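You operate a simulated robot arm through the tools that you are given. There is no shell and no other tool.

You run a simulated robot arm. Do the job below in one go: nothing can be reset, and whatever is moved stays where it is left.

Task
Shake the lime through the sieve, tip out the grit and cover it.
Fine: grit into the blue mug; sieve back on its pan with the hessian roll laid across it.
Where things are to end (x, y in the base frame): hessian roll within 40 mm of [740, 110].

Only the result counts: the job must be done as asked and must still hold three seconds after the hand-in. Knocking over, shifting, dropping, spilling or breaking anything else fails it. Lids that push on must go on centred and level and be pressed home; caps that screw on are set level and turned clockwise until they are tight.

Robot
A 7-joint arm with a two-finger parallel gripper, fixed in place. Base frame: the origin is on the floor under the middle of its stand, x ahead of it, y to its left, z up; the work surface is at about z = 740. Lengths are in mm, angles in rad, forces in N, time in s.
With the tool pointing down near the work surface it reaches from about 340 to 740 mm from the base axis. Its first joint turns from -2.496 to 2.496 rad. Payload 3 kg.
Tool frame: the origin (TCP) lies between the finger pads and is the grasp point; the fingertips stand 30 mm ahead of it; z points along the fingers, y is the line along which they close. Largest opening 94 mm; finger width 28, thickness 10; the body of the gripper, 50 by 96 mm, starts 55 mm behind the TCP.
Orientation is that of the tool frame in the base frame, as a unit quaternion [w, x, y, z]. With the fingers straight down and closing along the base's y, the tool's x points along the base's -x, its y along +y and its z along -z.

Tools
- The arm moves only by the tool drive_tool. Its argument "targets" is a list of rows, each an object of numbers (a shift or turn left out is 0, a gripper value left out holds the last): "fingers": the closure in counts, from 0 (fully open) to 255 (shut); "tx", "ty", "tz": the shift along the tool's x, y, z in units of 50 mm (1.0 is 50 mm); "rx", "ry", "rz": the turn, a rotation vector about the tool's x, y, z in units of 5 degrees (1.0 is 5 degrees). In form: [{"fingers": .., "tx": .., "ty": .., "tz": .., "rx": .., "ry": .., "rz": ..}, ...]. A call has 1 to 20 rows; each row shifts and turns the commanded pose from where the row before left it, along the tool's axes as they then stand. A call with a number of a shift or a turn outside -1 to 1 is refused whole. A row lasts 0.2 s, in which the tool goes at most 50 mm and 0.15 rad; a call with a longer step from one row to the next is refused whole, and so is a gripper value outside its range. Where a pose cannot be reached the arm comes as near as it can. A force on the tool above 90 N (or 10 N above the force at the start of the call, whichever is more), or a blocked arm, ends the call early, and 0.2 s more pass. The fingers move at their own pace (about 45 mm/s each) and stop on an object; they squeeze with about 31 N. The grip force told is the motor's: it shows also when the fingers shut on nothing. Time passes only in rows, and 0.2 s behind the last, so rows that do not move let the fingers close. It gives the time, the measured TCP pose, the force on the tool (base axes), the opening and the grip force at its end, in the units of the frame above (readings bear some noise), with the torque about the TCP (base axes, N m) and any sound that the robot's microphone picked up, and new pictures: "pictures" is both (left out), scene, wrist or none.
- Cameras (640 x 400 px; columns grow to the right, rows downward): "scene" is fixed at [220.3, 500.6, 1357.6]; the picture's right is [-0.82, -0.57, 0.00], its down [-0.29, 0.42, -0.86] and it looks along [0.49, -0.70, -0.51] (base axes); focal length 321 px, centre (320, 200). "wrist" rides on the gripper at [76, 14, -102] in the tool frame; the picture's right is [-0.18, 0.98, 0.00], its down [-0.75, -0.14, -0.64] and it looks along [-0.63, -0.12, 0.77] (tool axes); focal length 243 px, centre (320, 200).
- slide_trunk(by): moves the trunk up (or, below 0, down) by that many mm; the arm rides with it, the base frame stays. It gives what a move gives, with no picture.
- point_at(camera, pixels): for up to 12 pixels [column, row] of the newest picture of that camera ("zoom" is the newest enlarged one), the place [x, y, z] in the base frame of the surface seen there, good to about 2 mm. It takes no simulated time.
- enlarge(camera, box): a new picture of the part [left, top, right, bottom] of that camera's present view, enlarged. It takes no simulated time.
- finish_job(): hands the job in; it is judged then, once.

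Unless the task says otherwise, let go and move clear before handing in.

The tools are called after ">>>" by a JSON object that holds its "api" and its "payload". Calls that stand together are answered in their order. drive_tool: Moves the arm, as the interface text tells. Its arguments: {"type":"object","properties":{"targets":{"type":"array"},"pictures":{"type":"string","enum":["both","scene","wrist","none"]}},"required":["targets"]} The other tools are called the same way: slide_trunk (by) moves the trunk up or down; point_at (camera, pixels) gives the place of the surface under pixels of a picture; enlarge (camera, box) takes an enlarged picture of a part of a camera's view; finish_job () hands the job in.

At the start:

```text
t: 0.0
position: [592.2, -230.5, 1199.5]
ee_rot: [0.0, -0.001, 1.0, 0.001]
ft_force: [-0.6, -0.5, 0.6]
ft_torque: [-0.02, 0.02, -0.01]
gripper_width: 93.9
grasp_force: 0.1
trunk travel left (down, up): [-125.0, 265.0]
```

scene: 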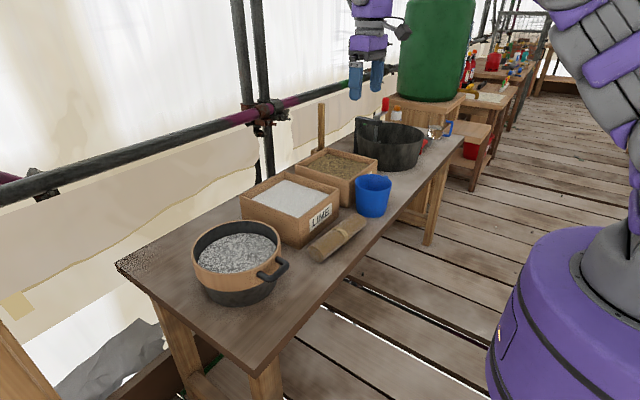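
wrist: 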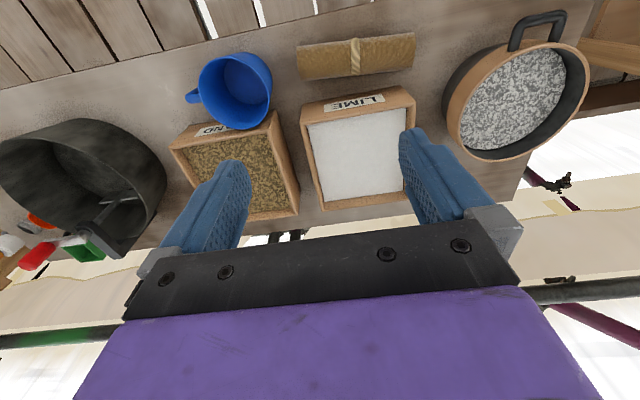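

The scene shows the sieve on its pan at about (238,262) with a handle at (280,270), the blue mug at (372,195) and the hessian roll at (338,237). I'll enlarge these to inspect and measure them.

>>> {"api": "enlarge", "payload": {"camera": "scene", "box": [180, 200, 310, 320]}}

>>> {"api": "enlarge", "payload": {"camera": "wrist", "box": [420, 0, 620, 170]}}

>>> {"api": "point_at", "payload": {"camera": "scene", "pixels": [[238, 250], [280, 268], [272, 277], [286, 263], [198, 250], [240, 222], [277, 240], [232, 270], [232, 285], [240, 300], [200, 300], [330, 290]]}}

>>> {"api": "point_at", "payload": {"camera": "wrist", "pixels": [[512, 100], [540, 15], [515, 35], [563, 20], [445, 105], [592, 80], [500, 158], [555, 45], [235, 85], [202, 90], [270, 80], [235, 128]]}}

```text
3.33 times, centred on (245, 260) of scene
```

zoom: 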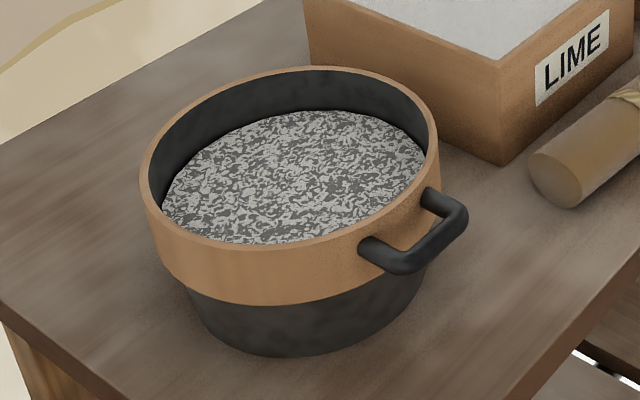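

```text
2.35 times, centred on (520, 85) of wrist
```

zoom: 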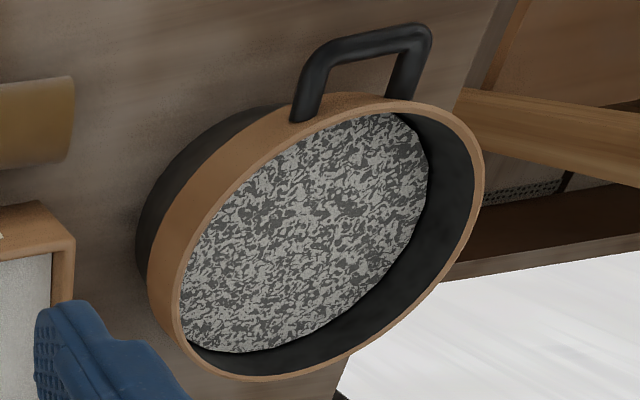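

```text
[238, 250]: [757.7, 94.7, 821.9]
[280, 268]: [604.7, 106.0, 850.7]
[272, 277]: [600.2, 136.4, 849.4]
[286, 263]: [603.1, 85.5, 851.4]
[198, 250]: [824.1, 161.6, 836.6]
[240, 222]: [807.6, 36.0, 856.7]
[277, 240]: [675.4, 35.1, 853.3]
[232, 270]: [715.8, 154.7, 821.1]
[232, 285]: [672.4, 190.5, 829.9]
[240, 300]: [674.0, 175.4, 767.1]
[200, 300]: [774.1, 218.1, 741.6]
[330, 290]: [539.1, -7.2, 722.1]
```

```text
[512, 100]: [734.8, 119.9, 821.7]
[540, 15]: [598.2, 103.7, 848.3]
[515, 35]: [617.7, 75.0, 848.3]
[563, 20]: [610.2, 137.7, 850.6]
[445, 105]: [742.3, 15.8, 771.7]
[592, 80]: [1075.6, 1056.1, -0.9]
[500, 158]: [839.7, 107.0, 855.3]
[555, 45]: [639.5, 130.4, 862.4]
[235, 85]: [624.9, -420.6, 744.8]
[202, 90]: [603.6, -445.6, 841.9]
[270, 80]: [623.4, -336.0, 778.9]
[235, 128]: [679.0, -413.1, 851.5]
```

The sieve's rim is about 200 mm across, centred near [740,110] with its top at z≈858. Its U-handle points to −x, with the bar at x≈603, z≈850. Next I'll measure the mug, roll, boxes and handle more closely.

>>> {"api": "enlarge", "payload": {"camera": "wrist", "box": [170, 20, 430, 180]}}

>>> {"api": "point_at", "payload": {"camera": "zoom", "pixels": [[316, 110], [320, 190], [595, 75], [590, 150], [455, 90], [455, 130], [455, 165], [380, 120], [520, 120], [100, 180], [70, 180], [160, 90]]}}

>>> {"api": "enlarge", "payload": {"camera": "scene", "box": [300, 150, 420, 270]}}

>>> {"api": "point_at", "payload": {"camera": "scene", "pixels": [[372, 180], [356, 180], [390, 183], [373, 174], [372, 186], [372, 214], [370, 205], [315, 254], [362, 220], [338, 232], [320, 260], [365, 223]]}}

```text
2.46 times, centred on (300, 100) of wrist
```

zoom: 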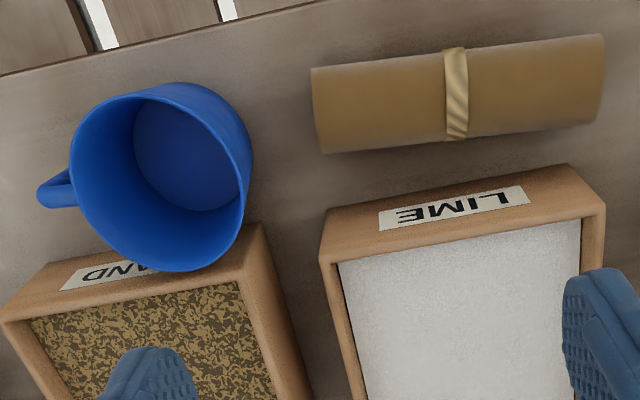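

```text
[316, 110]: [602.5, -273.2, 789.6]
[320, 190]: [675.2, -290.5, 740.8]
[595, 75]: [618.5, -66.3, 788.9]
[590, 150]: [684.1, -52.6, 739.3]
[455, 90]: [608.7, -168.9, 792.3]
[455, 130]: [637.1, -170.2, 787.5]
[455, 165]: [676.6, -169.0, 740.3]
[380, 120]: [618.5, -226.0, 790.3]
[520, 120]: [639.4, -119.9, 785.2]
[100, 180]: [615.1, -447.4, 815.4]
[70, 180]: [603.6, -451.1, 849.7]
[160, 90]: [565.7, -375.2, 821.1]
```

```text
3.33 times, centred on (360, 210) of scene
```

zoom: 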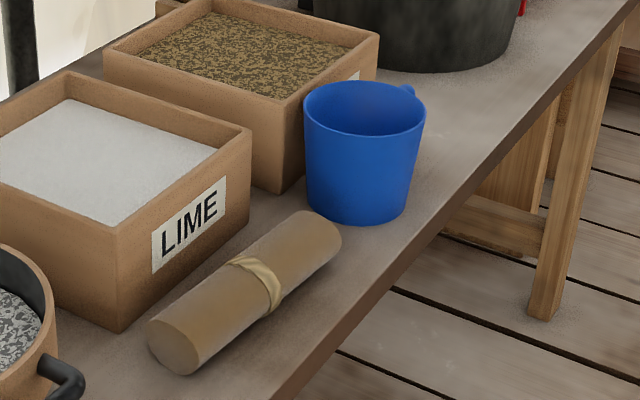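

```text
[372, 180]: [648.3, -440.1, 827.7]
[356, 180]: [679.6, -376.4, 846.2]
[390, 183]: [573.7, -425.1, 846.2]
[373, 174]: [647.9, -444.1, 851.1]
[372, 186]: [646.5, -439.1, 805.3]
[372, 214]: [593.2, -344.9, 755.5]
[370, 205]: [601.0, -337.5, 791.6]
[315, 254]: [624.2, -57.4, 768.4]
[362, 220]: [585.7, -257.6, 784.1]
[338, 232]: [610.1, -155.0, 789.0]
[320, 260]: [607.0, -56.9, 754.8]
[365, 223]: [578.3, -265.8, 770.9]
```

The roll's axis runs roughly along y, centred near (610,−165), about 52 mm thick and 213 mm long. The mug's rim is at z≈851. I'll refine the mug rim, handle, sieve rim, box tops and arm geometry before moving.

>>> {"api": "enlarge", "payload": {"camera": "scene", "box": [250, 235, 300, 295]}}

>>> {"api": "point_at", "payload": {"camera": "zoom", "pixels": [[320, 120], [360, 150], [420, 190], [440, 220], [380, 260], [330, 300], [290, 310], [200, 280], [160, 250], [260, 250], [300, 200], [240, 200]]}}

>>> {"api": "point_at", "payload": {"camera": "scene", "pixels": [[600, 20], [570, 50], [600, 80], [620, 110], [635, 170], [600, 290], [560, 300], [370, 10], [368, 45], [357, 80], [375, 80], [390, 25]]}}

>>> {"api": "point_at", "payload": {"camera": "scene", "pixels": [[300, 225], [339, 190], [290, 174], [243, 200], [377, 160], [335, 150], [340, 182], [296, 167], [355, 125], [425, 135], [390, 125], [412, 165]]}}

```text
6.67 times, centred on (275, 265) of scene
```

zoom: 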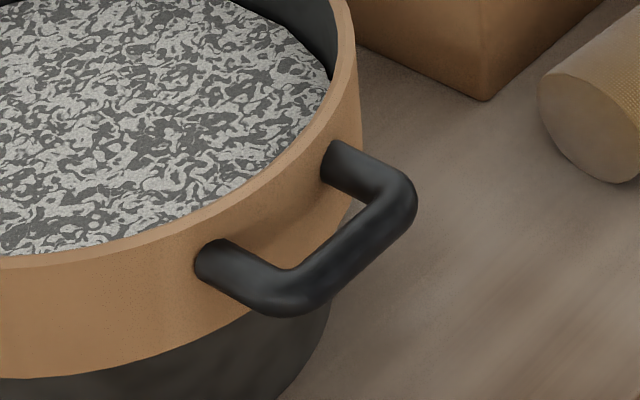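

```text
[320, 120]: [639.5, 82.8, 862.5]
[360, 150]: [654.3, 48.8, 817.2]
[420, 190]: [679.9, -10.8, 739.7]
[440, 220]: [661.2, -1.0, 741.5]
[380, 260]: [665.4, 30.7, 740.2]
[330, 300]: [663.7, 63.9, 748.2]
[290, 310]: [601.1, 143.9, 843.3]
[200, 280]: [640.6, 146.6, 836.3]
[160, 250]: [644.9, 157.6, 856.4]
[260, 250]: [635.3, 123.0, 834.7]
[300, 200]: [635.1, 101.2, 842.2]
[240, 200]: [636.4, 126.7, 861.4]
```

```text
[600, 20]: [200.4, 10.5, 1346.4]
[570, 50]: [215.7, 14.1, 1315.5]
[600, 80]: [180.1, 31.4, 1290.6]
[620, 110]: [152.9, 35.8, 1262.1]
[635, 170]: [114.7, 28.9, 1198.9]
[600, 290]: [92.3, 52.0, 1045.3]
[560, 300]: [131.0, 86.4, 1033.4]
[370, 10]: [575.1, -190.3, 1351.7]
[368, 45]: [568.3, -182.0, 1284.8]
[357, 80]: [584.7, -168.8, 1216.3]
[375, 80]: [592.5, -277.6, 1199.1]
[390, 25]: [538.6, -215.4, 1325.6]
```

```text
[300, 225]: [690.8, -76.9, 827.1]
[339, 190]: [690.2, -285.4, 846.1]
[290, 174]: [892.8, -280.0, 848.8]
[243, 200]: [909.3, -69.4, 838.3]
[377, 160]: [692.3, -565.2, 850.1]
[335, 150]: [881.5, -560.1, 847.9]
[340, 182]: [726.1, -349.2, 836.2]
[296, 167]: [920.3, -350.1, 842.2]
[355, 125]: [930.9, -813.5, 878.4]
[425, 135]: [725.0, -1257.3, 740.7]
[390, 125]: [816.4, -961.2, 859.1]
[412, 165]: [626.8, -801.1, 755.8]
```

The handle bar centre is about (600,110,844), with a 28 mm gap to the wall. The mug is about 110 mm wide near (627,−398), with its rim at z≈851. I'll carry the open gripper over in front of the handle and start yawing it so the fingers close along x.

>>> {"api": "drive_tool", "payload": {"targets": [{"fingers": 0, "tx": 0.16, "ty": 0.757, "tz": 0.532}, {"tx": 0.16, "ty": 0.757, "tz": 0.532}, {"tx": 0.16, "ty": 0.757, "tz": 0.532}, {"tx": 0.16, "ty": 0.757, "tz": 0.532}, {"tx": 0.16, "ty": 0.757, "tz": 0.532}, {"tx": 0.16, "ty": 0.757, "tz": 0.532}, {"tx": 0.16, "ty": 0.757, "tz": 0.532}, {"tx": 0.16, "ty": 0.757, "tz": 0.532}, {"tx": 0.16, "ty": 0.757, "tz": 0.532}, {"rz": -1}, {"rz": -1}, {"rz": -1}, {"rz": -1}, {"rz": -1}, {"rz": -1}, {"rz": -1}, {"rz": -1}, {"rz": -1}, {"rz": -1}, {"rz": -1}]}}

```text
t: 4.2
position: [518.0, 112.5, 961.3]
ee_rot: [0.0, -0.463, 0.887, 0.0]
ft_force: [-0.3, 1.7, 0.5]
ft_torque: [-0.01, -0.03, 0.0]
gripper_width: 94.2
grasp_force: 0.0
trunk travel left (down, up): [-125.0, 265.0]
```

scene: 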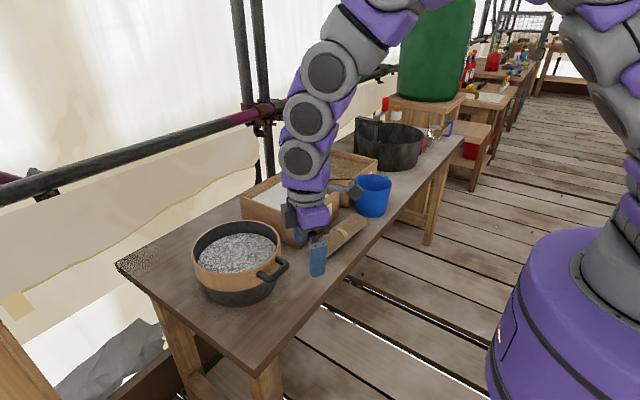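
wrist: 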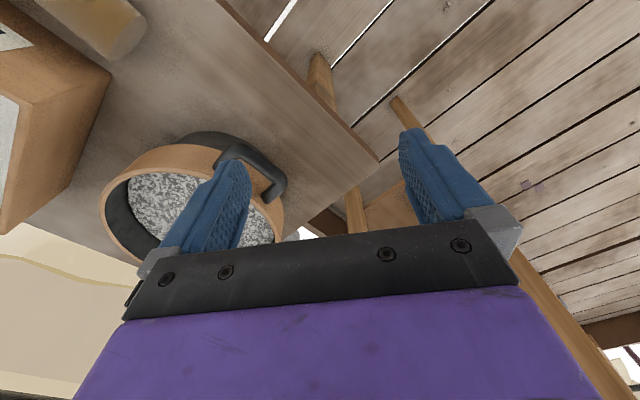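

The gripper is at (518,112,961), and turned part way. I'll finish the yaw and pitch it 33° forward so the inner finger will fit between the bar and the sieve wall.

>>> {"api": "drive_tool", "payload": {"targets": [{"rz": -1}, {"rz": -1}, {"rz": -1}, {"rz": -1}, {"rz": -1}, {"rz": -1}, {"rz": -1}, {"rx": 1}, {"rx": 1}, {"rx": 1}, {"rx": 1}, {"rx": 1}, {"rx": 1}, {"rx": 0.4}, {}]}}

```text
t: 7.4
position: [519.3, 112.5, 960.4]
ee_rot: [0.196, -0.679, 0.68, -0.196]
ft_force: [0.4, -0.8, 0.0]
ft_torque: [0.01, -0.02, 0.01]
gripper_width: 94.2
grasp_force: 0.1
trunk travel left (down, up): [-125.0, 265.0]
```

scene: 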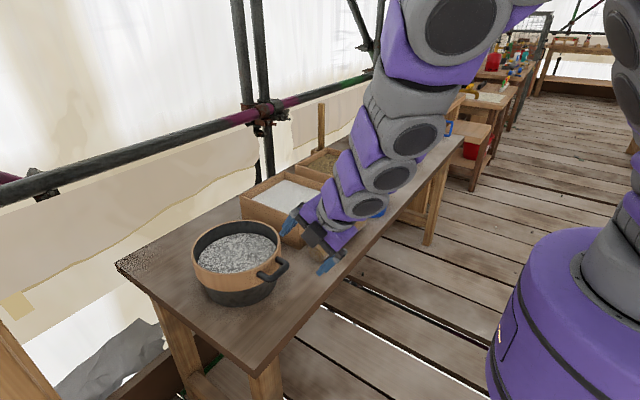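
wrist: 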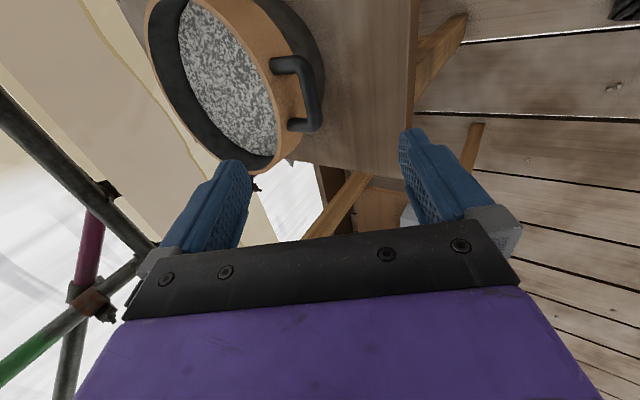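

The tool now points 32° forward, and the wrist view shows the handle bar at (315,95). I'll measure the bar and gap from this closer view.

>>> {"api": "enlarge", "payload": {"camera": "wrist", "box": [240, 40, 340, 150]}}

>>> {"api": "point_at", "payload": {"camera": "wrist", "pixels": [[308, 65], [313, 85], [315, 100], [317, 120], [310, 95], [320, 95], [285, 65], [295, 125], [285, 100], [275, 95], [300, 95], [290, 90]]}}

```text
3.64 times, centred on (290, 95) of wrist
```

zoom: 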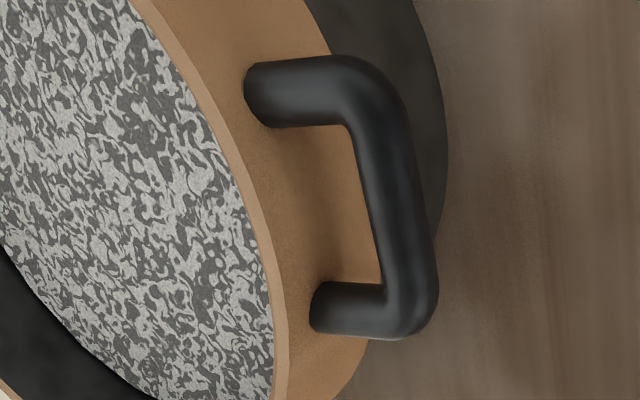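

```text
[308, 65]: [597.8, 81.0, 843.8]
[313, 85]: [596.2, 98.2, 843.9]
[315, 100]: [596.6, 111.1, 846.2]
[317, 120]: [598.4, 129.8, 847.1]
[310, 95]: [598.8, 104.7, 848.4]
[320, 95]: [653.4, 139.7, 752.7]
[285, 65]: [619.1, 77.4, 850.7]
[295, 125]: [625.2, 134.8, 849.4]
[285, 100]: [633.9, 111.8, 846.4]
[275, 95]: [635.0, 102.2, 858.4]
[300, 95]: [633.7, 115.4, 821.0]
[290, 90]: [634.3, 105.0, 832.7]
```

The bar is about 16 mm thick, centred near (603,109,843), with the wall at x=634. I'll back the pitch off to 15°, pre-close to about 22 mm, and come to 60 mm short of the bar.

>>> {"api": "drive_tool", "payload": {"targets": [{"fingers": 195, "rx": -1}, {"rx": -1}, {"rx": -1}, {"rx": -0.4}, {"tx": 0.018, "ty": -0.253, "tz": 0.375}, {"tx": 0.018, "ty": -0.253, "tz": 0.375}, {"tx": 0.018, "ty": -0.253, "tz": 0.375}, {"tx": 0.018, "ty": -0.253, "tz": 0.375}, {}, {}]}}

```text
t: 9.6
position: [588.2, 107.7, 899.7]
ee_rot: [-0.092, 0.702, -0.701, 0.093]
ft_force: [-0.1, -0.3, -0.3]
ft_torque: [0.0, 0.0, -0.01]
gripper_width: 22.1
grasp_force: 0.0
trunk travel left (down, up): [-125.0, 265.0]
```

scene: 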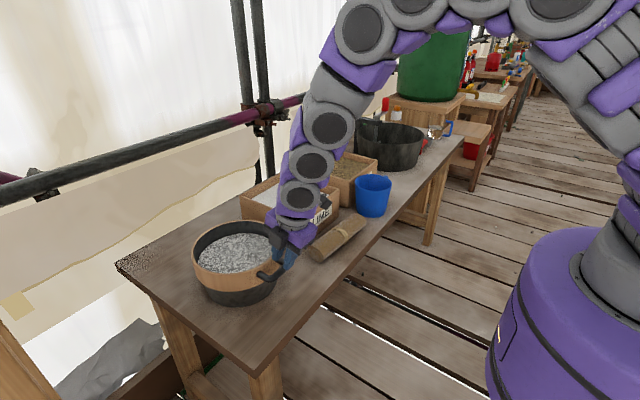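
wrist: 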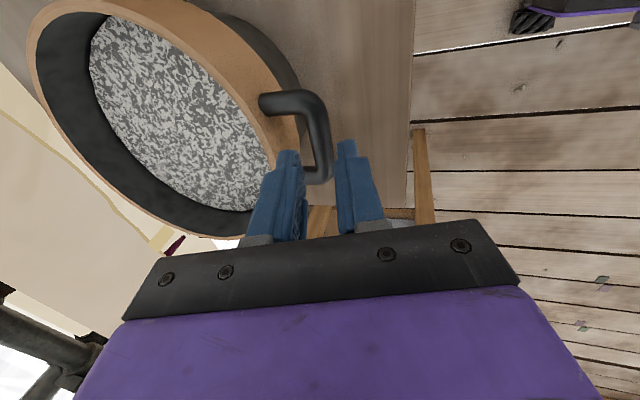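

>>> {"api": "enlarge", "payload": {"camera": "wrist", "box": [230, 70, 390, 250]}}

>>> {"api": "enlarge", "payload": {"camera": "scene", "box": [245, 220, 325, 290]}}

>>> {"api": "point_at", "payload": {"camera": "wrist", "pixels": [[313, 105], [318, 120], [321, 135], [325, 150], [312, 125], [330, 130], [308, 120], [300, 120], [290, 105], [285, 155], [345, 145], [270, 125]]}}

```text
2.22 times, centred on (310, 160) of wrist
```

zoom: 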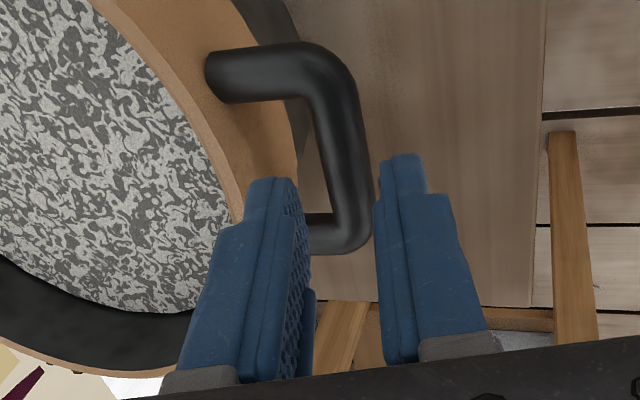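

```text
5.71 times, centred on (285, 255) of scene
```

zoom: 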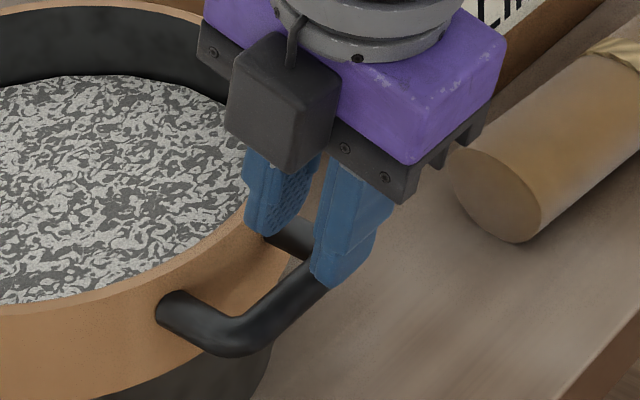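

```text
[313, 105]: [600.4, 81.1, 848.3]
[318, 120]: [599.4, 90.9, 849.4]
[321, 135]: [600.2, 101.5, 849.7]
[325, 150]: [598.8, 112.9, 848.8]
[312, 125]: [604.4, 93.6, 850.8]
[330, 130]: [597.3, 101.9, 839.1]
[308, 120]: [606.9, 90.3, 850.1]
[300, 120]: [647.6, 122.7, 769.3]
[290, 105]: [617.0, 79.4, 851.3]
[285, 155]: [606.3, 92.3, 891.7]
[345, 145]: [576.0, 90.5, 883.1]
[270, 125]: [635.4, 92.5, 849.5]
```

The bar centre fits at (604,843), and the tool axis passes within 0.5 mm of it with the fingers open 22 mm. I'll slide in 59 mm along the tool axis, straddling the bar.

>>> {"api": "drive_tool", "payload": {"targets": [{"tz": 0.25}, {"tz": 0.25}, {"tz": 0.25}, {"tz": 0.2}, {"tz": 0.15}, {"tz": 0.08}, {}]}}

```text
t: 11.2
position: [602.6, 109.3, 844.1]
ee_rot: [0.091, -0.701, 0.701, -0.093]
ft_force: [0.8, 0.5, -0.4]
ft_torque: [-0.02, -0.01, 0.0]
gripper_width: 22.7
grasp_force: 0.7
trunk travel left (down, up): [-125.0, 265.0]
```

scene: 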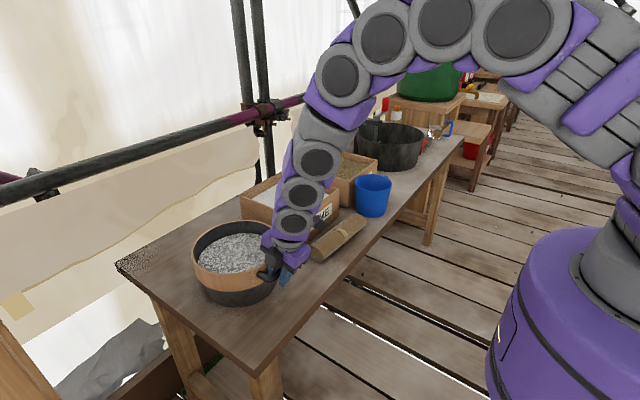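
wrist: 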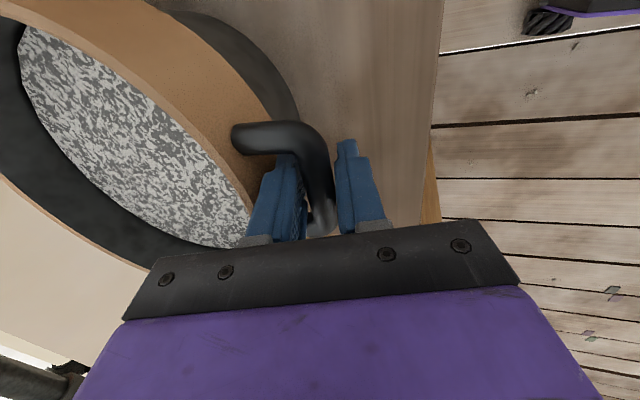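

The bar is seated between the fingers (wrist view around (320,180)) with no contact force. I'll go 3 mm deeper and close the grip.

>>> {"api": "drive_tool", "payload": {"targets": [{"tz": 0.06}, {"fingers": 255}, {"fingers": 255}, {"fingers": 255}, {"fingers": 255}]}}

```text
t: 12.4
position: [602.3, 110.4, 840.9]
ee_rot: [-0.092, 0.701, -0.701, 0.093]
ft_force: [1.2, 2.6, 3.2]
ft_torque: [-0.12, -0.03, 0.16]
gripper_width: 20.1
grasp_force: 31.3
trunk travel left (down, up): [-125.0, 265.0]
```

scene: 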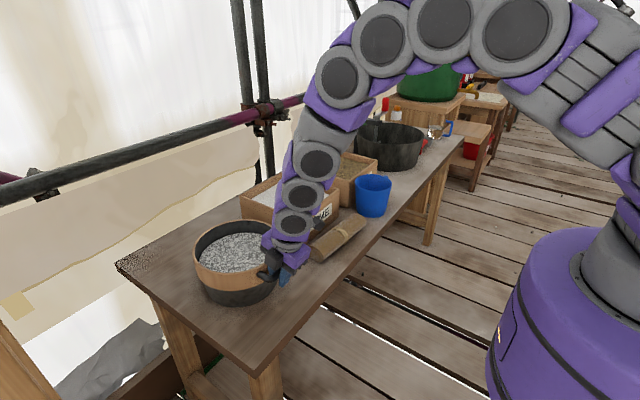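
wrist: 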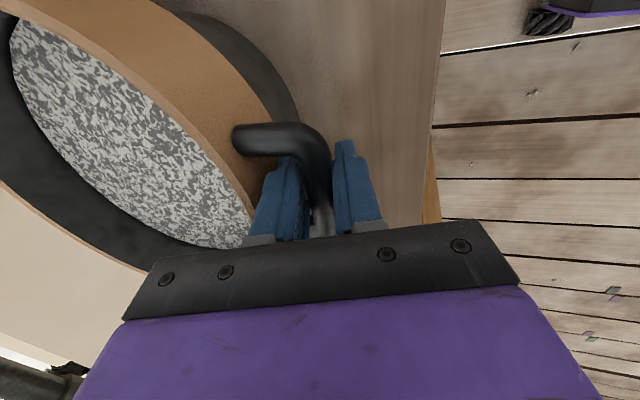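

The grip holds at 20 mm opening and 31 N. I'll lift a little straight up to weigh the sieve and check for droop.

>>> {"api": "drive_tool", "payload": {"targets": [{"tz": -0.06, "ty": -0.016}, {"tz": -0.06, "ty": -0.016}, {"tz": -0.06, "ty": -0.016}, {}, {}]}}

>>> {"api": "enlarge", "payload": {"camera": "scene", "box": [180, 200, 310, 320]}}

```text
t: 13.6
position: [603.6, 109.7, 851.0]
ee_rot: [-0.092, 0.701, -0.701, 0.093]
ft_force: [-0.7, -0.7, -1.6]
ft_torque: [-0.1, -0.05, -0.07]
gripper_width: 19.7
grasp_force: 30.9
trunk travel left (down, up): [-125.0, 265.0]
```

scene: 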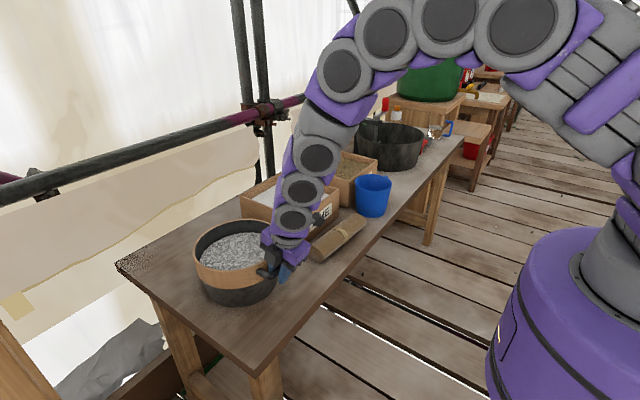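
wrist: 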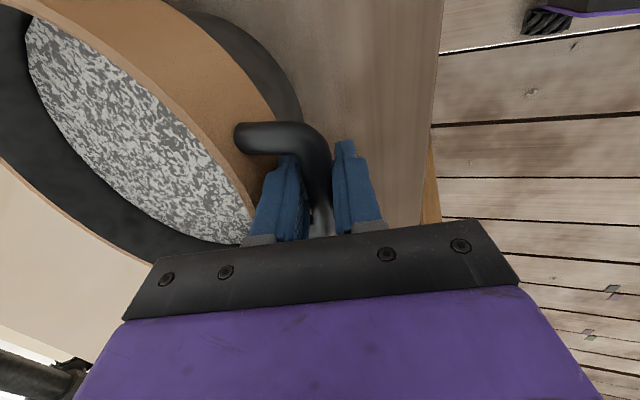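

```text
3.33 times, centred on (245, 260) of scene
```

zoom: 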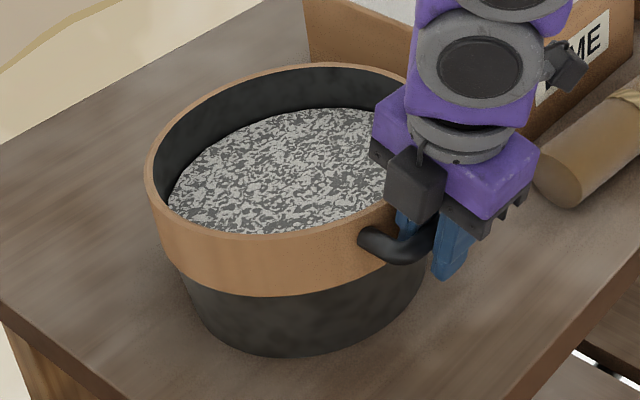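

The near side has risen while the force is only −1.6 N, so the far side may still rest on the pan. I'll check rim heights around the sieve.

>>> {"api": "point_at", "payload": {"camera": "zoom", "pixels": [[149, 190], [330, 65], [230, 238], [300, 232], [265, 75], [200, 115], [170, 225], [390, 75], [365, 222], [300, 150], [280, 292], [190, 262]]}}

>>> {"api": "point_at", "payload": {"camera": "wrist", "pixels": [[170, 90], [130, 45], [200, 130], [230, 185], [100, 0], [60, 180], [100, 230], [30, 130], [140, 120], [80, 90], [220, 215], [250, 90]]}}

```text
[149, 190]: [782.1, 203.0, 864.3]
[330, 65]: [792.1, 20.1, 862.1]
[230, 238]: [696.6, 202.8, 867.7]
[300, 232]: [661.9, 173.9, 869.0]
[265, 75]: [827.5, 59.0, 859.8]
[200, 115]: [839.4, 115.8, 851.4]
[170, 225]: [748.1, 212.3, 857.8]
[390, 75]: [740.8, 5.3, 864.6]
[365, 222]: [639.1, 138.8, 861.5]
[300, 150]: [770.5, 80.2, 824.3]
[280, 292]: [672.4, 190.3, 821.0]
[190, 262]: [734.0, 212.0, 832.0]
```

```text
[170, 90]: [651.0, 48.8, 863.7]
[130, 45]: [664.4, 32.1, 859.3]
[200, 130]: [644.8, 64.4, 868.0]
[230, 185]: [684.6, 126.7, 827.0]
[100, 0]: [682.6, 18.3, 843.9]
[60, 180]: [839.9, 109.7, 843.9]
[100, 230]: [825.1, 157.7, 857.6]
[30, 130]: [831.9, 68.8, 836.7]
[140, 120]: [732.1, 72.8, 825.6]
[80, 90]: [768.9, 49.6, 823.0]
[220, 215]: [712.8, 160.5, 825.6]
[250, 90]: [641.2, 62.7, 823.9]
```

The rim is at about 869 on the near side and 860 on the far side, a 2.6° tilt, so the far edge still rests on the pan. I'll lift another 10 mm and recheck.

>>> {"api": "drive_tool", "payload": {"targets": [{"tz": -0.064, "ty": -0.017}, {"tz": -0.064, "ty": -0.017}, {"tz": -0.064, "ty": -0.017}, {}, {}], "pictures": "scene"}}

>>> {"api": "enlarge", "payload": {"camera": "scene", "box": [180, 200, 310, 320]}}

>>> {"api": "point_at", "payload": {"camera": "zoom", "pixels": [[149, 190], [330, 65], [230, 238], [300, 232], [265, 75], [200, 115], [170, 225], [390, 75], [365, 222], [300, 150], [280, 292], [190, 262]]}}

```text
t: 14.8
position: [604.1, 109.4, 860.7]
ee_rot: [-0.093, 0.701, -0.701, 0.092]
ft_force: [0.3, 0.8, -1.3]
ft_torque: [-0.08, -0.06, -0.01]
gripper_width: 19.8
grasp_force: 31.1
trunk travel left (down, up): [-125.0, 265.0]
```

scene: 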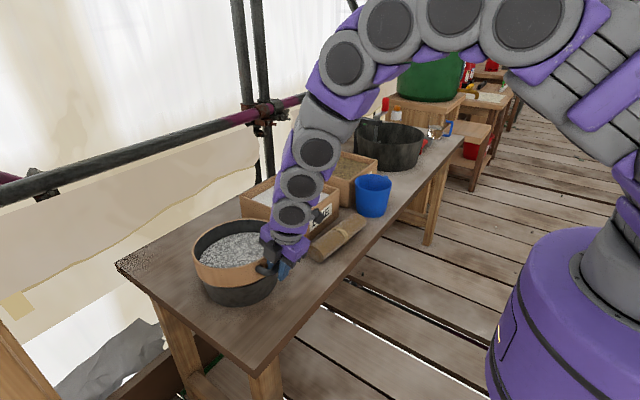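

```text
3.33 times, centred on (245, 260) of scene
```

zoom: 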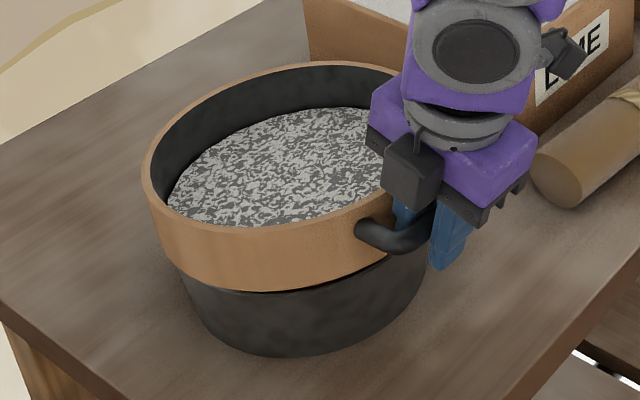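

```text
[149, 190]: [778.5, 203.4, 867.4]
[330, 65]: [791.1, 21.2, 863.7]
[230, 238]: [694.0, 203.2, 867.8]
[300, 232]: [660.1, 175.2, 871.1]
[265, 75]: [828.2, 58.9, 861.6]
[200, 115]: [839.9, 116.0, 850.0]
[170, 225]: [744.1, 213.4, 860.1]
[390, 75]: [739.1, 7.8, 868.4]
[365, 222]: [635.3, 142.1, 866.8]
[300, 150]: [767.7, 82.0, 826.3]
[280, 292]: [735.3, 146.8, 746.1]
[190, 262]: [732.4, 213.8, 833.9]
```

The tool carries only about 1.3 N with almost no moment. I need exact rim heights, so I'll zoom in tightly on the rim and the gap to the pan.

>>> {"api": "enlarge", "payload": {"camera": "scene", "box": [190, 215, 275, 300]}}

>>> {"api": "point_at", "payload": {"camera": "zoom", "pixels": [[330, 30], [220, 80], [80, 180], [58, 230], [100, 290], [200, 330], [330, 320], [470, 270], [300, 395], [150, 375], [520, 320], [480, 385]]}}

>>> {"api": "enlarge", "payload": {"camera": "wrist", "box": [0, 0, 320, 260]}}

```text
4.71 times, centred on (232, 258) of scene
```

zoom: 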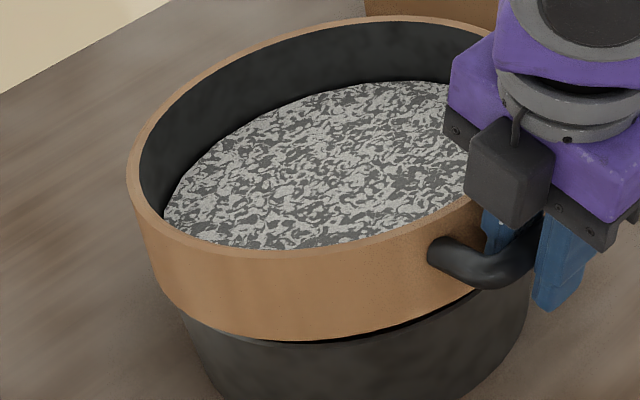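

```text
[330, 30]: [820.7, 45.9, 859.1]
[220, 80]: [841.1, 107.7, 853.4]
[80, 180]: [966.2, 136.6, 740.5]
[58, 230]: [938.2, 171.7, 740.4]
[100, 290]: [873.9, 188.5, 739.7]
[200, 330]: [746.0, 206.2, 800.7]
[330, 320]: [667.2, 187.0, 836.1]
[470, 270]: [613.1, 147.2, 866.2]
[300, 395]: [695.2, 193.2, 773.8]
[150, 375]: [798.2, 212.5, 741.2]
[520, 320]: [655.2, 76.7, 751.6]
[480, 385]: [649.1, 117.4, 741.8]
```

```text
1.54 times, centred on (160, 130) of wrist
```

zoom: 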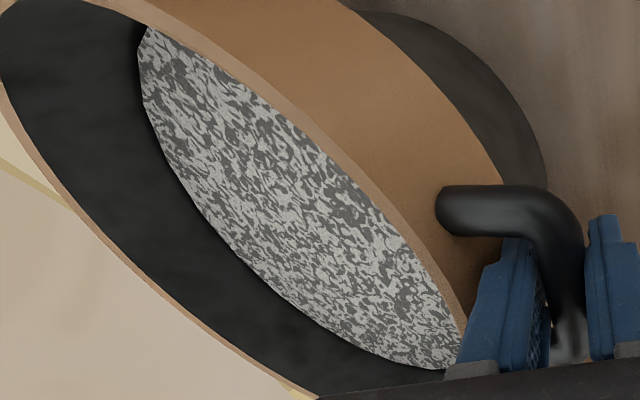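

The band's underside clearly separates from the pan on the near side. I'll sample the rim in the wrist view to get the actual tilt.

>>> {"api": "point_at", "payload": {"camera": "zoom", "pixels": [[225, 75], [280, 120], [340, 175], [400, 235], [440, 285], [60, 195], [120, 265], [180, 318], [250, 365], [20, 130], [300, 200], [250, 250]]}}

>>> {"api": "point_at", "payload": {"camera": "wrist", "pixels": [[260, 130], [245, 135], [275, 128], [290, 130], [300, 140], [310, 160], [318, 190], [315, 150], [270, 138], [325, 160], [240, 128], [255, 122]]}}

```text
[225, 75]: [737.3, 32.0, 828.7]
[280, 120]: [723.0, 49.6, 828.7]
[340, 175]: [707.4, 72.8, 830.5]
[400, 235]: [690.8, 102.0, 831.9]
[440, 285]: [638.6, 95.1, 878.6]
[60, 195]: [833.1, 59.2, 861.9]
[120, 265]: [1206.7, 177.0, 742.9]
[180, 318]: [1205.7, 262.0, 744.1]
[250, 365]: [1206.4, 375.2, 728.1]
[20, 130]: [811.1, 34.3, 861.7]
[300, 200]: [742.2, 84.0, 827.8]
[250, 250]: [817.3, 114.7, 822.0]
```

```text
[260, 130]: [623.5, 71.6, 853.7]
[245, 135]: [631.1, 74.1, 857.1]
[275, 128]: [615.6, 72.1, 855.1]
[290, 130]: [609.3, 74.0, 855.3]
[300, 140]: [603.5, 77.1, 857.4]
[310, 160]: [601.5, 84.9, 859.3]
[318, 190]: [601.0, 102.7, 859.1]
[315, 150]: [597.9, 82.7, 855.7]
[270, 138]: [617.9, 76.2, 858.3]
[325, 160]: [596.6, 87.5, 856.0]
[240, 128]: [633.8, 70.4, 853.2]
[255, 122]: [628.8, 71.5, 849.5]
```

The sieve pivots on the far side of the pan instead of rising level, so this bar grip can't hold it against pitch. It weighs about 3.8 N. I'll set it back down, release, and re-grip with the gripper horizontal so the pads clamp along a handle leg.

>>> {"api": "drive_tool", "payload": {"targets": [{"tz": 0.064, "ty": 0.017}, {"tz": 0.064, "ty": 0.017}, {"tz": 0.064, "ty": 0.017}, {"tz": 0.06, "ty": 0.016}, {"tz": 0.06, "ty": 0.016}, {"tz": 0.06, "ty": 0.016}, {}, {}]}}

>>> {"api": "enlarge", "payload": {"camera": "scene", "box": [180, 200, 310, 320]}}

>>> {"api": "point_at", "payload": {"camera": "zoom", "pixels": [[300, 150], [220, 200], [380, 150], [200, 180], [300, 120], [250, 220], [147, 195], [320, 66], [230, 244], [300, 236], [240, 84], [190, 130]]}}

```text
t: 16.6
position: [605.0, 109.2, 840.2]
ee_rot: [0.092, -0.701, 0.701, -0.093]
ft_force: [-1.0, 1.0, 2.2]
ft_torque: [-0.32, 0.02, -0.04]
gripper_width: 19.9
grasp_force: 31.0
trunk travel left (down, up): [-125.0, 265.0]
```

scene: 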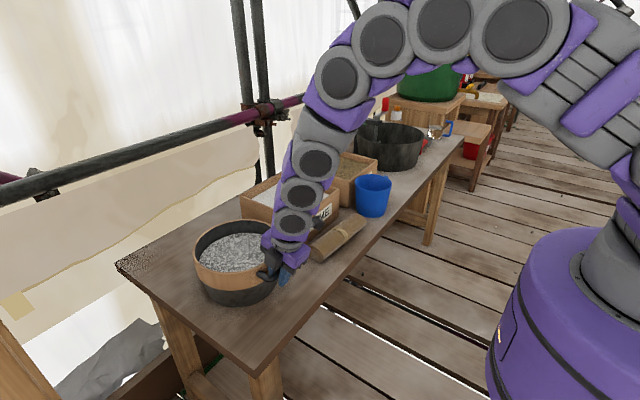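
wrist: 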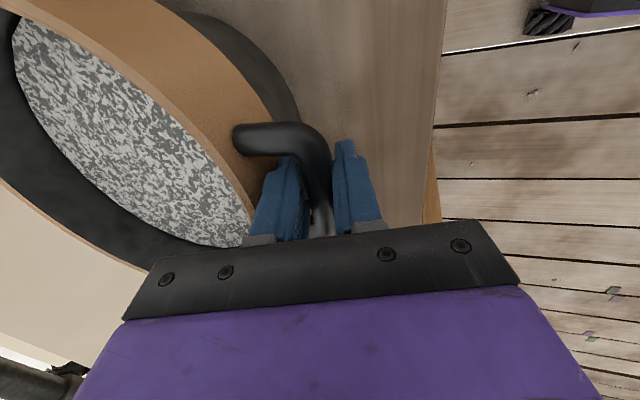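

```text
3.33 times, centred on (245, 260) of scene
```

zoom: 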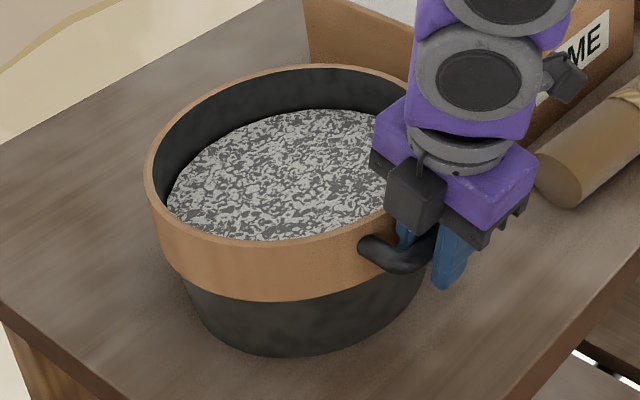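

```text
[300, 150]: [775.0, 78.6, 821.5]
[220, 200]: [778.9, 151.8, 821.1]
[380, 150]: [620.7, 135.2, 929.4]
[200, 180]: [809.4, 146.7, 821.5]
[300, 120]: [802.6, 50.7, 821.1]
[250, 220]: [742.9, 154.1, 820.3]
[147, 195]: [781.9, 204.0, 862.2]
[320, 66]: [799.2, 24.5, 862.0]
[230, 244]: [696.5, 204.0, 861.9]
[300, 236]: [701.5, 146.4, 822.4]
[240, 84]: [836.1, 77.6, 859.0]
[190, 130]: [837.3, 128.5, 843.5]
```

The sieve is seated level again: the mesh is at 821–822 everywhere and the centre near (740,109). I'll open just enough to free the bar and withdraw along the tool axis.

>>> {"api": "drive_tool", "payload": {"targets": [{"fingers": 195}, {"fingers": 195}, {"tz": -0.1}, {"tz": -0.2}, {"tz": -0.4}, {"tz": -0.5}, {"tz": -0.6}, {}]}}

>>> {"api": "enlarge", "payload": {"camera": "scene", "box": [180, 200, 310, 320]}}

>>> {"api": "point_at", "payload": {"camera": "scene", "pixels": [[240, 300], [232, 285], [225, 295], [250, 295], [215, 240], [280, 268], [272, 277], [286, 263], [238, 250], [240, 222], [198, 250], [232, 270]]}}

```text
t: 18.4
position: [578.4, 106.9, 927.4]
ee_rot: [-0.092, 0.701, -0.701, 0.094]
ft_force: [-0.2, -0.4, -0.1]
ft_torque: [0.02, 0.03, -0.01]
gripper_width: 22.2
grasp_force: 0.0
trunk travel left (down, up): [-125.0, 265.0]
```

scene: 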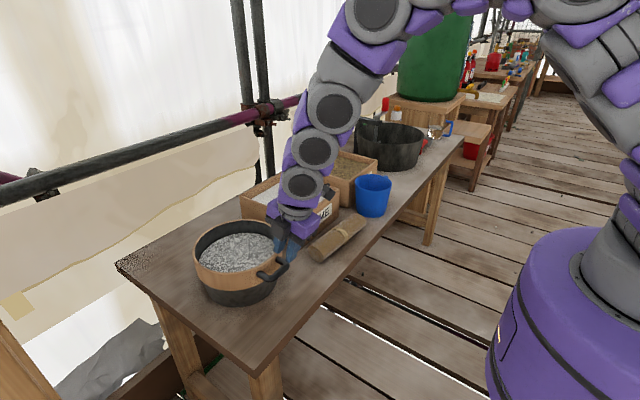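
wrist: 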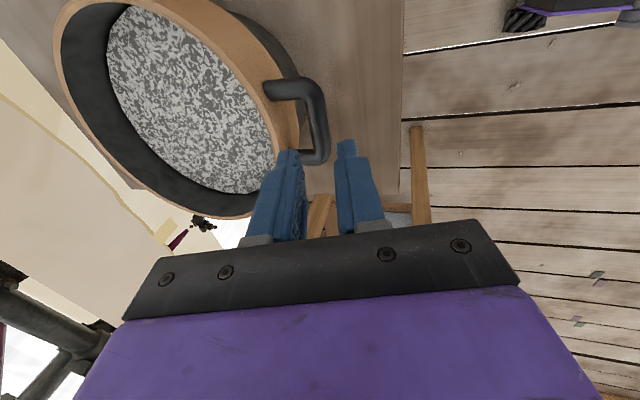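

```text
3.33 times, centred on (245, 260) of scene
```

zoom: 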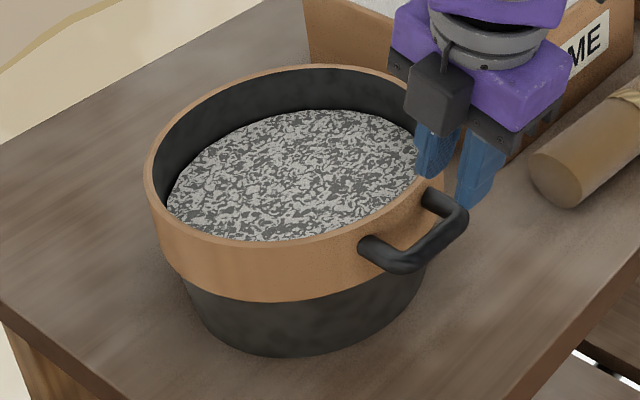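

```text
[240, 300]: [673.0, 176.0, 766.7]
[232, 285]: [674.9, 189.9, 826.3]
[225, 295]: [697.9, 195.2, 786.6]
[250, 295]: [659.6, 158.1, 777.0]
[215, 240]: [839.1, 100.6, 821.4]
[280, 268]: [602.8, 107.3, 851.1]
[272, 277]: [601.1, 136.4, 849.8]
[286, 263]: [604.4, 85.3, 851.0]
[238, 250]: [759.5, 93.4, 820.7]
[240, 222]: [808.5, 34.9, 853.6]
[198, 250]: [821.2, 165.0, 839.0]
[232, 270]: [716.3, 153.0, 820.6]
```

The point checks match the original (for example (674,175,767) against (673,176,767)), so the pan has not moved. I'll back away and pitch the tool up to horizontal, pointing +x.

>>> {"api": "drive_tool", "payload": {"targets": [{"fingers": 140, "tx": 0.147, "ty": 0.497, "tz": -0.155}, {"tx": 0.147, "ty": 0.497, "tz": -0.155}, {"tx": 0.147, "ty": 0.497, "tz": -0.155}, {"rx": 1}, {"rx": 1}, {"rx": 1}, {"rx": 1}, {"rx": 1}, {"rx": 1}, {"rx": 1}, {"rx": 1}, {"rx": 1}, {"rx": 1}, {"rx": 1}, {"rx": 1}, {"rx": 1}, {"rx": 1}, {"rx": 1}, {}]}}

```text
t: 22.4
position: [517.2, 59.0, 923.7]
ee_rot: [0.242, -0.664, 0.665, -0.243]
ft_force: [0.2, -0.5, 0.2]
ft_torque: [0.0, -0.01, -0.02]
gripper_width: 42.4
grasp_force: 0.1
out of reach, approached as far as the arm can: row 8, 9, 10, 11, 12, 13, 14, 15, 16, 17, 18
trunk travel left (down, up): [-125.0, 265.0]
```

scene: 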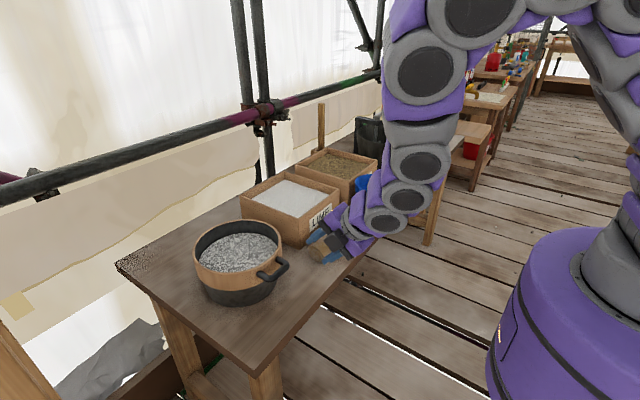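
wrist: 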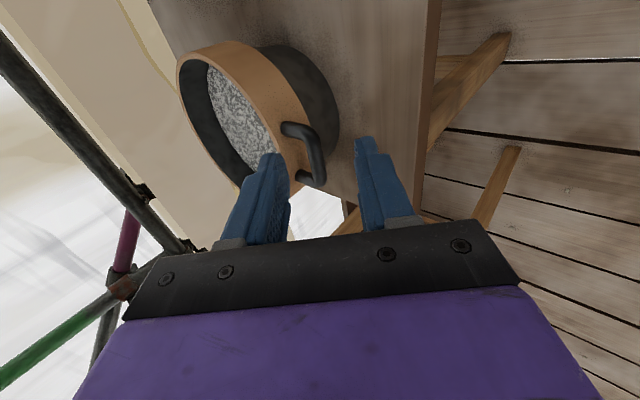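

The arm stopped at about 40° pitch at (517,59,924), out of reach for a horizontal tool here. I'll check with a null row whether the commanded pose followed the arm.

>>> {"api": "drive_tool", "payload": {"targets": [{}], "pictures": "none"}}

```text
t: 22.8
position: [517.0, 58.0, 923.5]
ee_rot: [0.242, -0.664, 0.664, -0.243]
ft_force: [0.0, -0.4, 0.7]
ft_torque: [0.04, 0.04, 0.01]
gripper_width: 42.5
grasp_force: 0.0
trunk travel left (down, up): [-125.0, 265.0]
```

The commanded pose resets to the actual one. I'll raise the tool 150 mm and then lower the trunk, so the shoulder is lower and a horizontal tool becomes reachable.

>>> {"api": "drive_tool", "payload": {"targets": [{"tx": -0.135, "ty": -0.675, "tz": -0.4125}, {"tx": -0.135, "ty": -0.675, "tz": -0.4125}, {"tx": -0.135, "ty": -0.675, "tz": -0.4125}, {"tx": -0.135, "ty": -0.675, "tz": -0.4125}, {}], "pictures": "none"}}

>>> {"api": "slide_trunk", "payload": {"by": -120}}

>>> {"api": "drive_tool", "payload": {"targets": [{"rx": 1}, {"rx": 1}, {"rx": 1}, {"rx": 1}, {"rx": 1}, {"rx": 1}, {"rx": 1}, {"rx": 1}, {"rx": 1}, {"rx": 1}, {}]}}

```text
t: 24.0
position: [570.4, 85.3, 1074.6]
ee_rot: [-0.241, 0.664, -0.664, 0.243]
ft_force: [0.0, -0.7, 0.0]
ft_torque: [-0.01, -0.02, -0.01]
gripper_width: 42.1
grasp_force: 0.1
trunk travel left (down, up): [-125.0, 265.0]
```

```text
t: 25.5
position: [570.6, 84.5, 953.5]
ee_rot: [-0.242, 0.665, -0.664, 0.242]
ft_force: [0.5, -0.6, 0.2]
ft_torque: [0.0, 0.0, 0.0]
gripper_width: 42.3
grasp_force: 0.0
trunk travel left (down, up): [-5.0, 385.0]
```

```text
t: 27.9
position: [625.8, 87.6, 1055.2]
ee_rot: [0.501, -0.5, 0.499, -0.5]
ft_force: [0.3, 0.1, -1.2]
ft_torque: [0.0, 0.0, 0.03]
gripper_width: 42.4
grasp_force: 0.1
out of reach, approached as far as the arm can: row 5, 7, 8, 9, 10
trunk travel left (down, up): [-5.0, 385.0]
```

scene: 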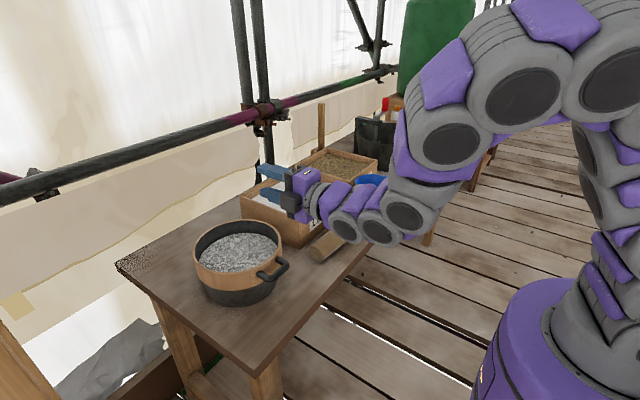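
wrist: 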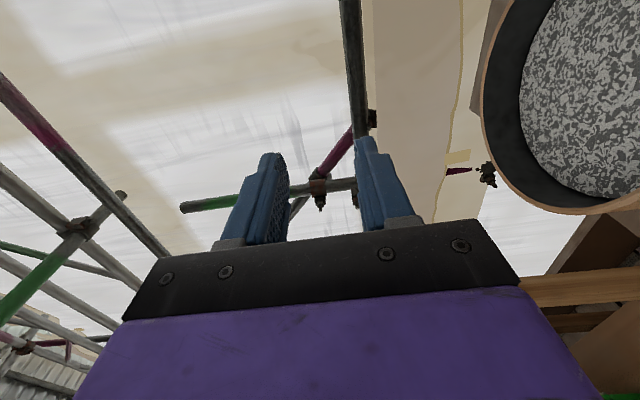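

The tool did reach fully horizontal, at (626,88,1055), so the limit is how far the arm can fold close to the base. I'll raise the trunk so the wrist sits farther from the shoulder, then try coming down in front of the handle with the tool horizontal.

>>> {"api": "slide_trunk", "payload": {"by": 180}}

>>> {"api": "drive_tool", "payload": {"targets": [{"tz": -0.3, "ty": 0.7}, {"tz": -0.3, "ty": 0.7}, {"tz": -0.3, "ty": 0.7}, {"tz": -0.3, "ty": 0.7}, {"tz": -0.3, "ty": 0.7}, {"ty": 0.7}, {"ty": 0.7}, {}]}}

```text
t: 29.9
position: [625.8, 86.8, 1234.0]
ee_rot: [-0.499, 0.501, -0.5, 0.501]
ft_force: [-0.5, 0.2, 0.4]
ft_torque: [0.01, -0.01, 0.0]
gripper_width: 41.9
grasp_force: 0.0
trunk travel left (down, up): [-185.0, 205.0]
```

```text
t: 31.7
position: [593.7, 87.5, 1012.0]
ee_rot: [-0.5, 0.5, -0.499, 0.501]
ft_force: [-0.3, 0.3, 0.8]
ft_torque: [0.03, 0.01, 0.03]
gripper_width: 42.4
grasp_force: 0.0
out of reach, approached as far as the arm can: row 1, 2, 3, 4
trunk travel left (down, up): [-185.0, 205.0]
```

scene: 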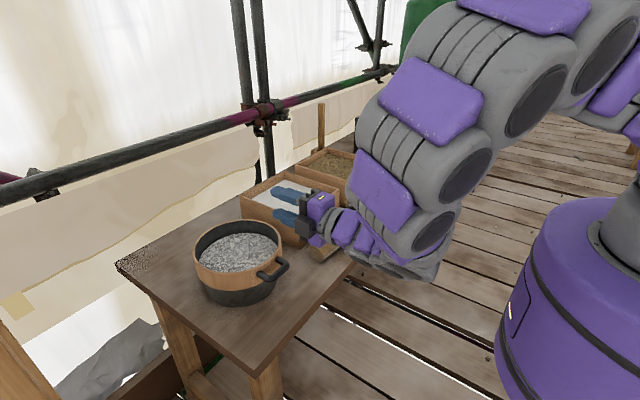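
wrist: 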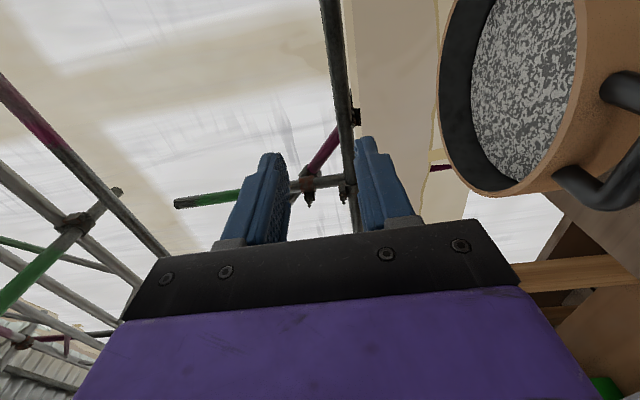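

The tool is horizontal at (594,87,1012) and the arm reaches fine with the trunk higher. I'll back out and come down level with the bar.

>>> {"api": "drive_tool", "payload": {"targets": [{"tz": -0.2, "ty": 0.4}, {"tz": -0.2, "ty": 0.5}, {"tz": -0.2, "ty": 0.5}, {"tz": -0.2, "ty": 0.5}, {"tz": -0.1, "ty": 0.5}, {"ty": 0.4}, {"ty": 0.3}, {}]}}

>>> {"api": "enlarge", "payload": {"camera": "scene", "box": [230, 210, 330, 300]}}

```text
t: 33.5
position: [548.9, 89.7, 856.6]
ee_rot: [-0.5, 0.5, -0.499, 0.5]
ft_force: [0.2, 0.3, -0.4]
ft_torque: [0.03, 0.01, 0.01]
gripper_width: 42.6
grasp_force: 0.0
trunk travel left (down, up): [-185.0, 205.0]
```

scene: 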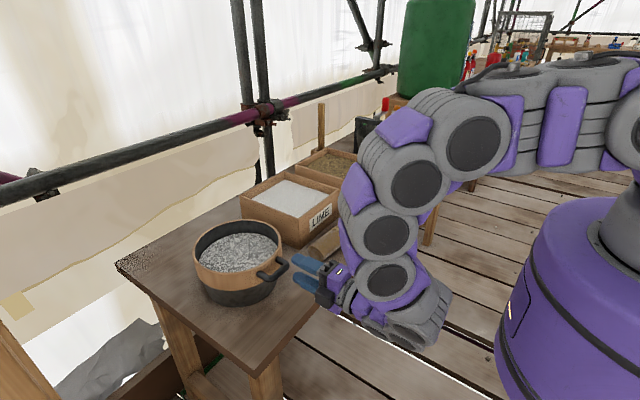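
wrist: 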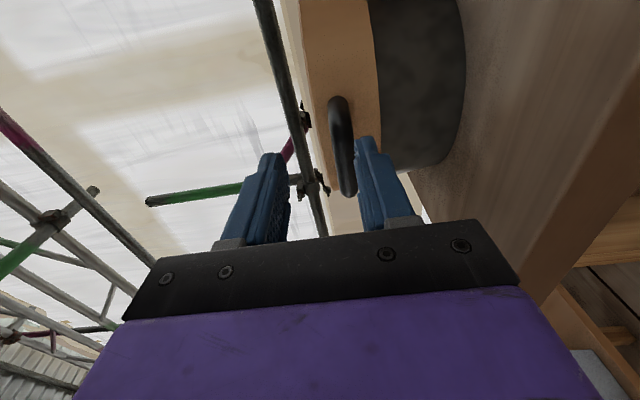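

```text
4.44 times, centred on (280, 255) of scene
```

zoom: 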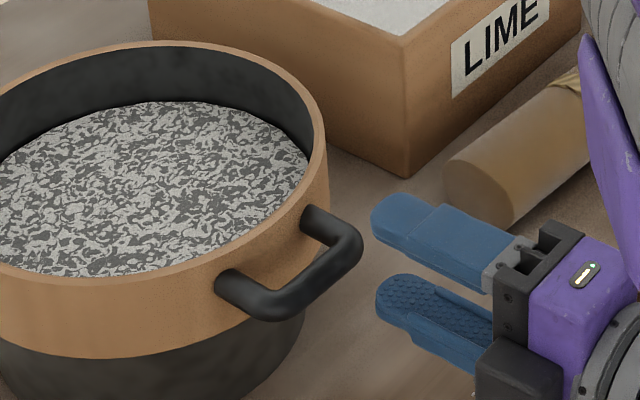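

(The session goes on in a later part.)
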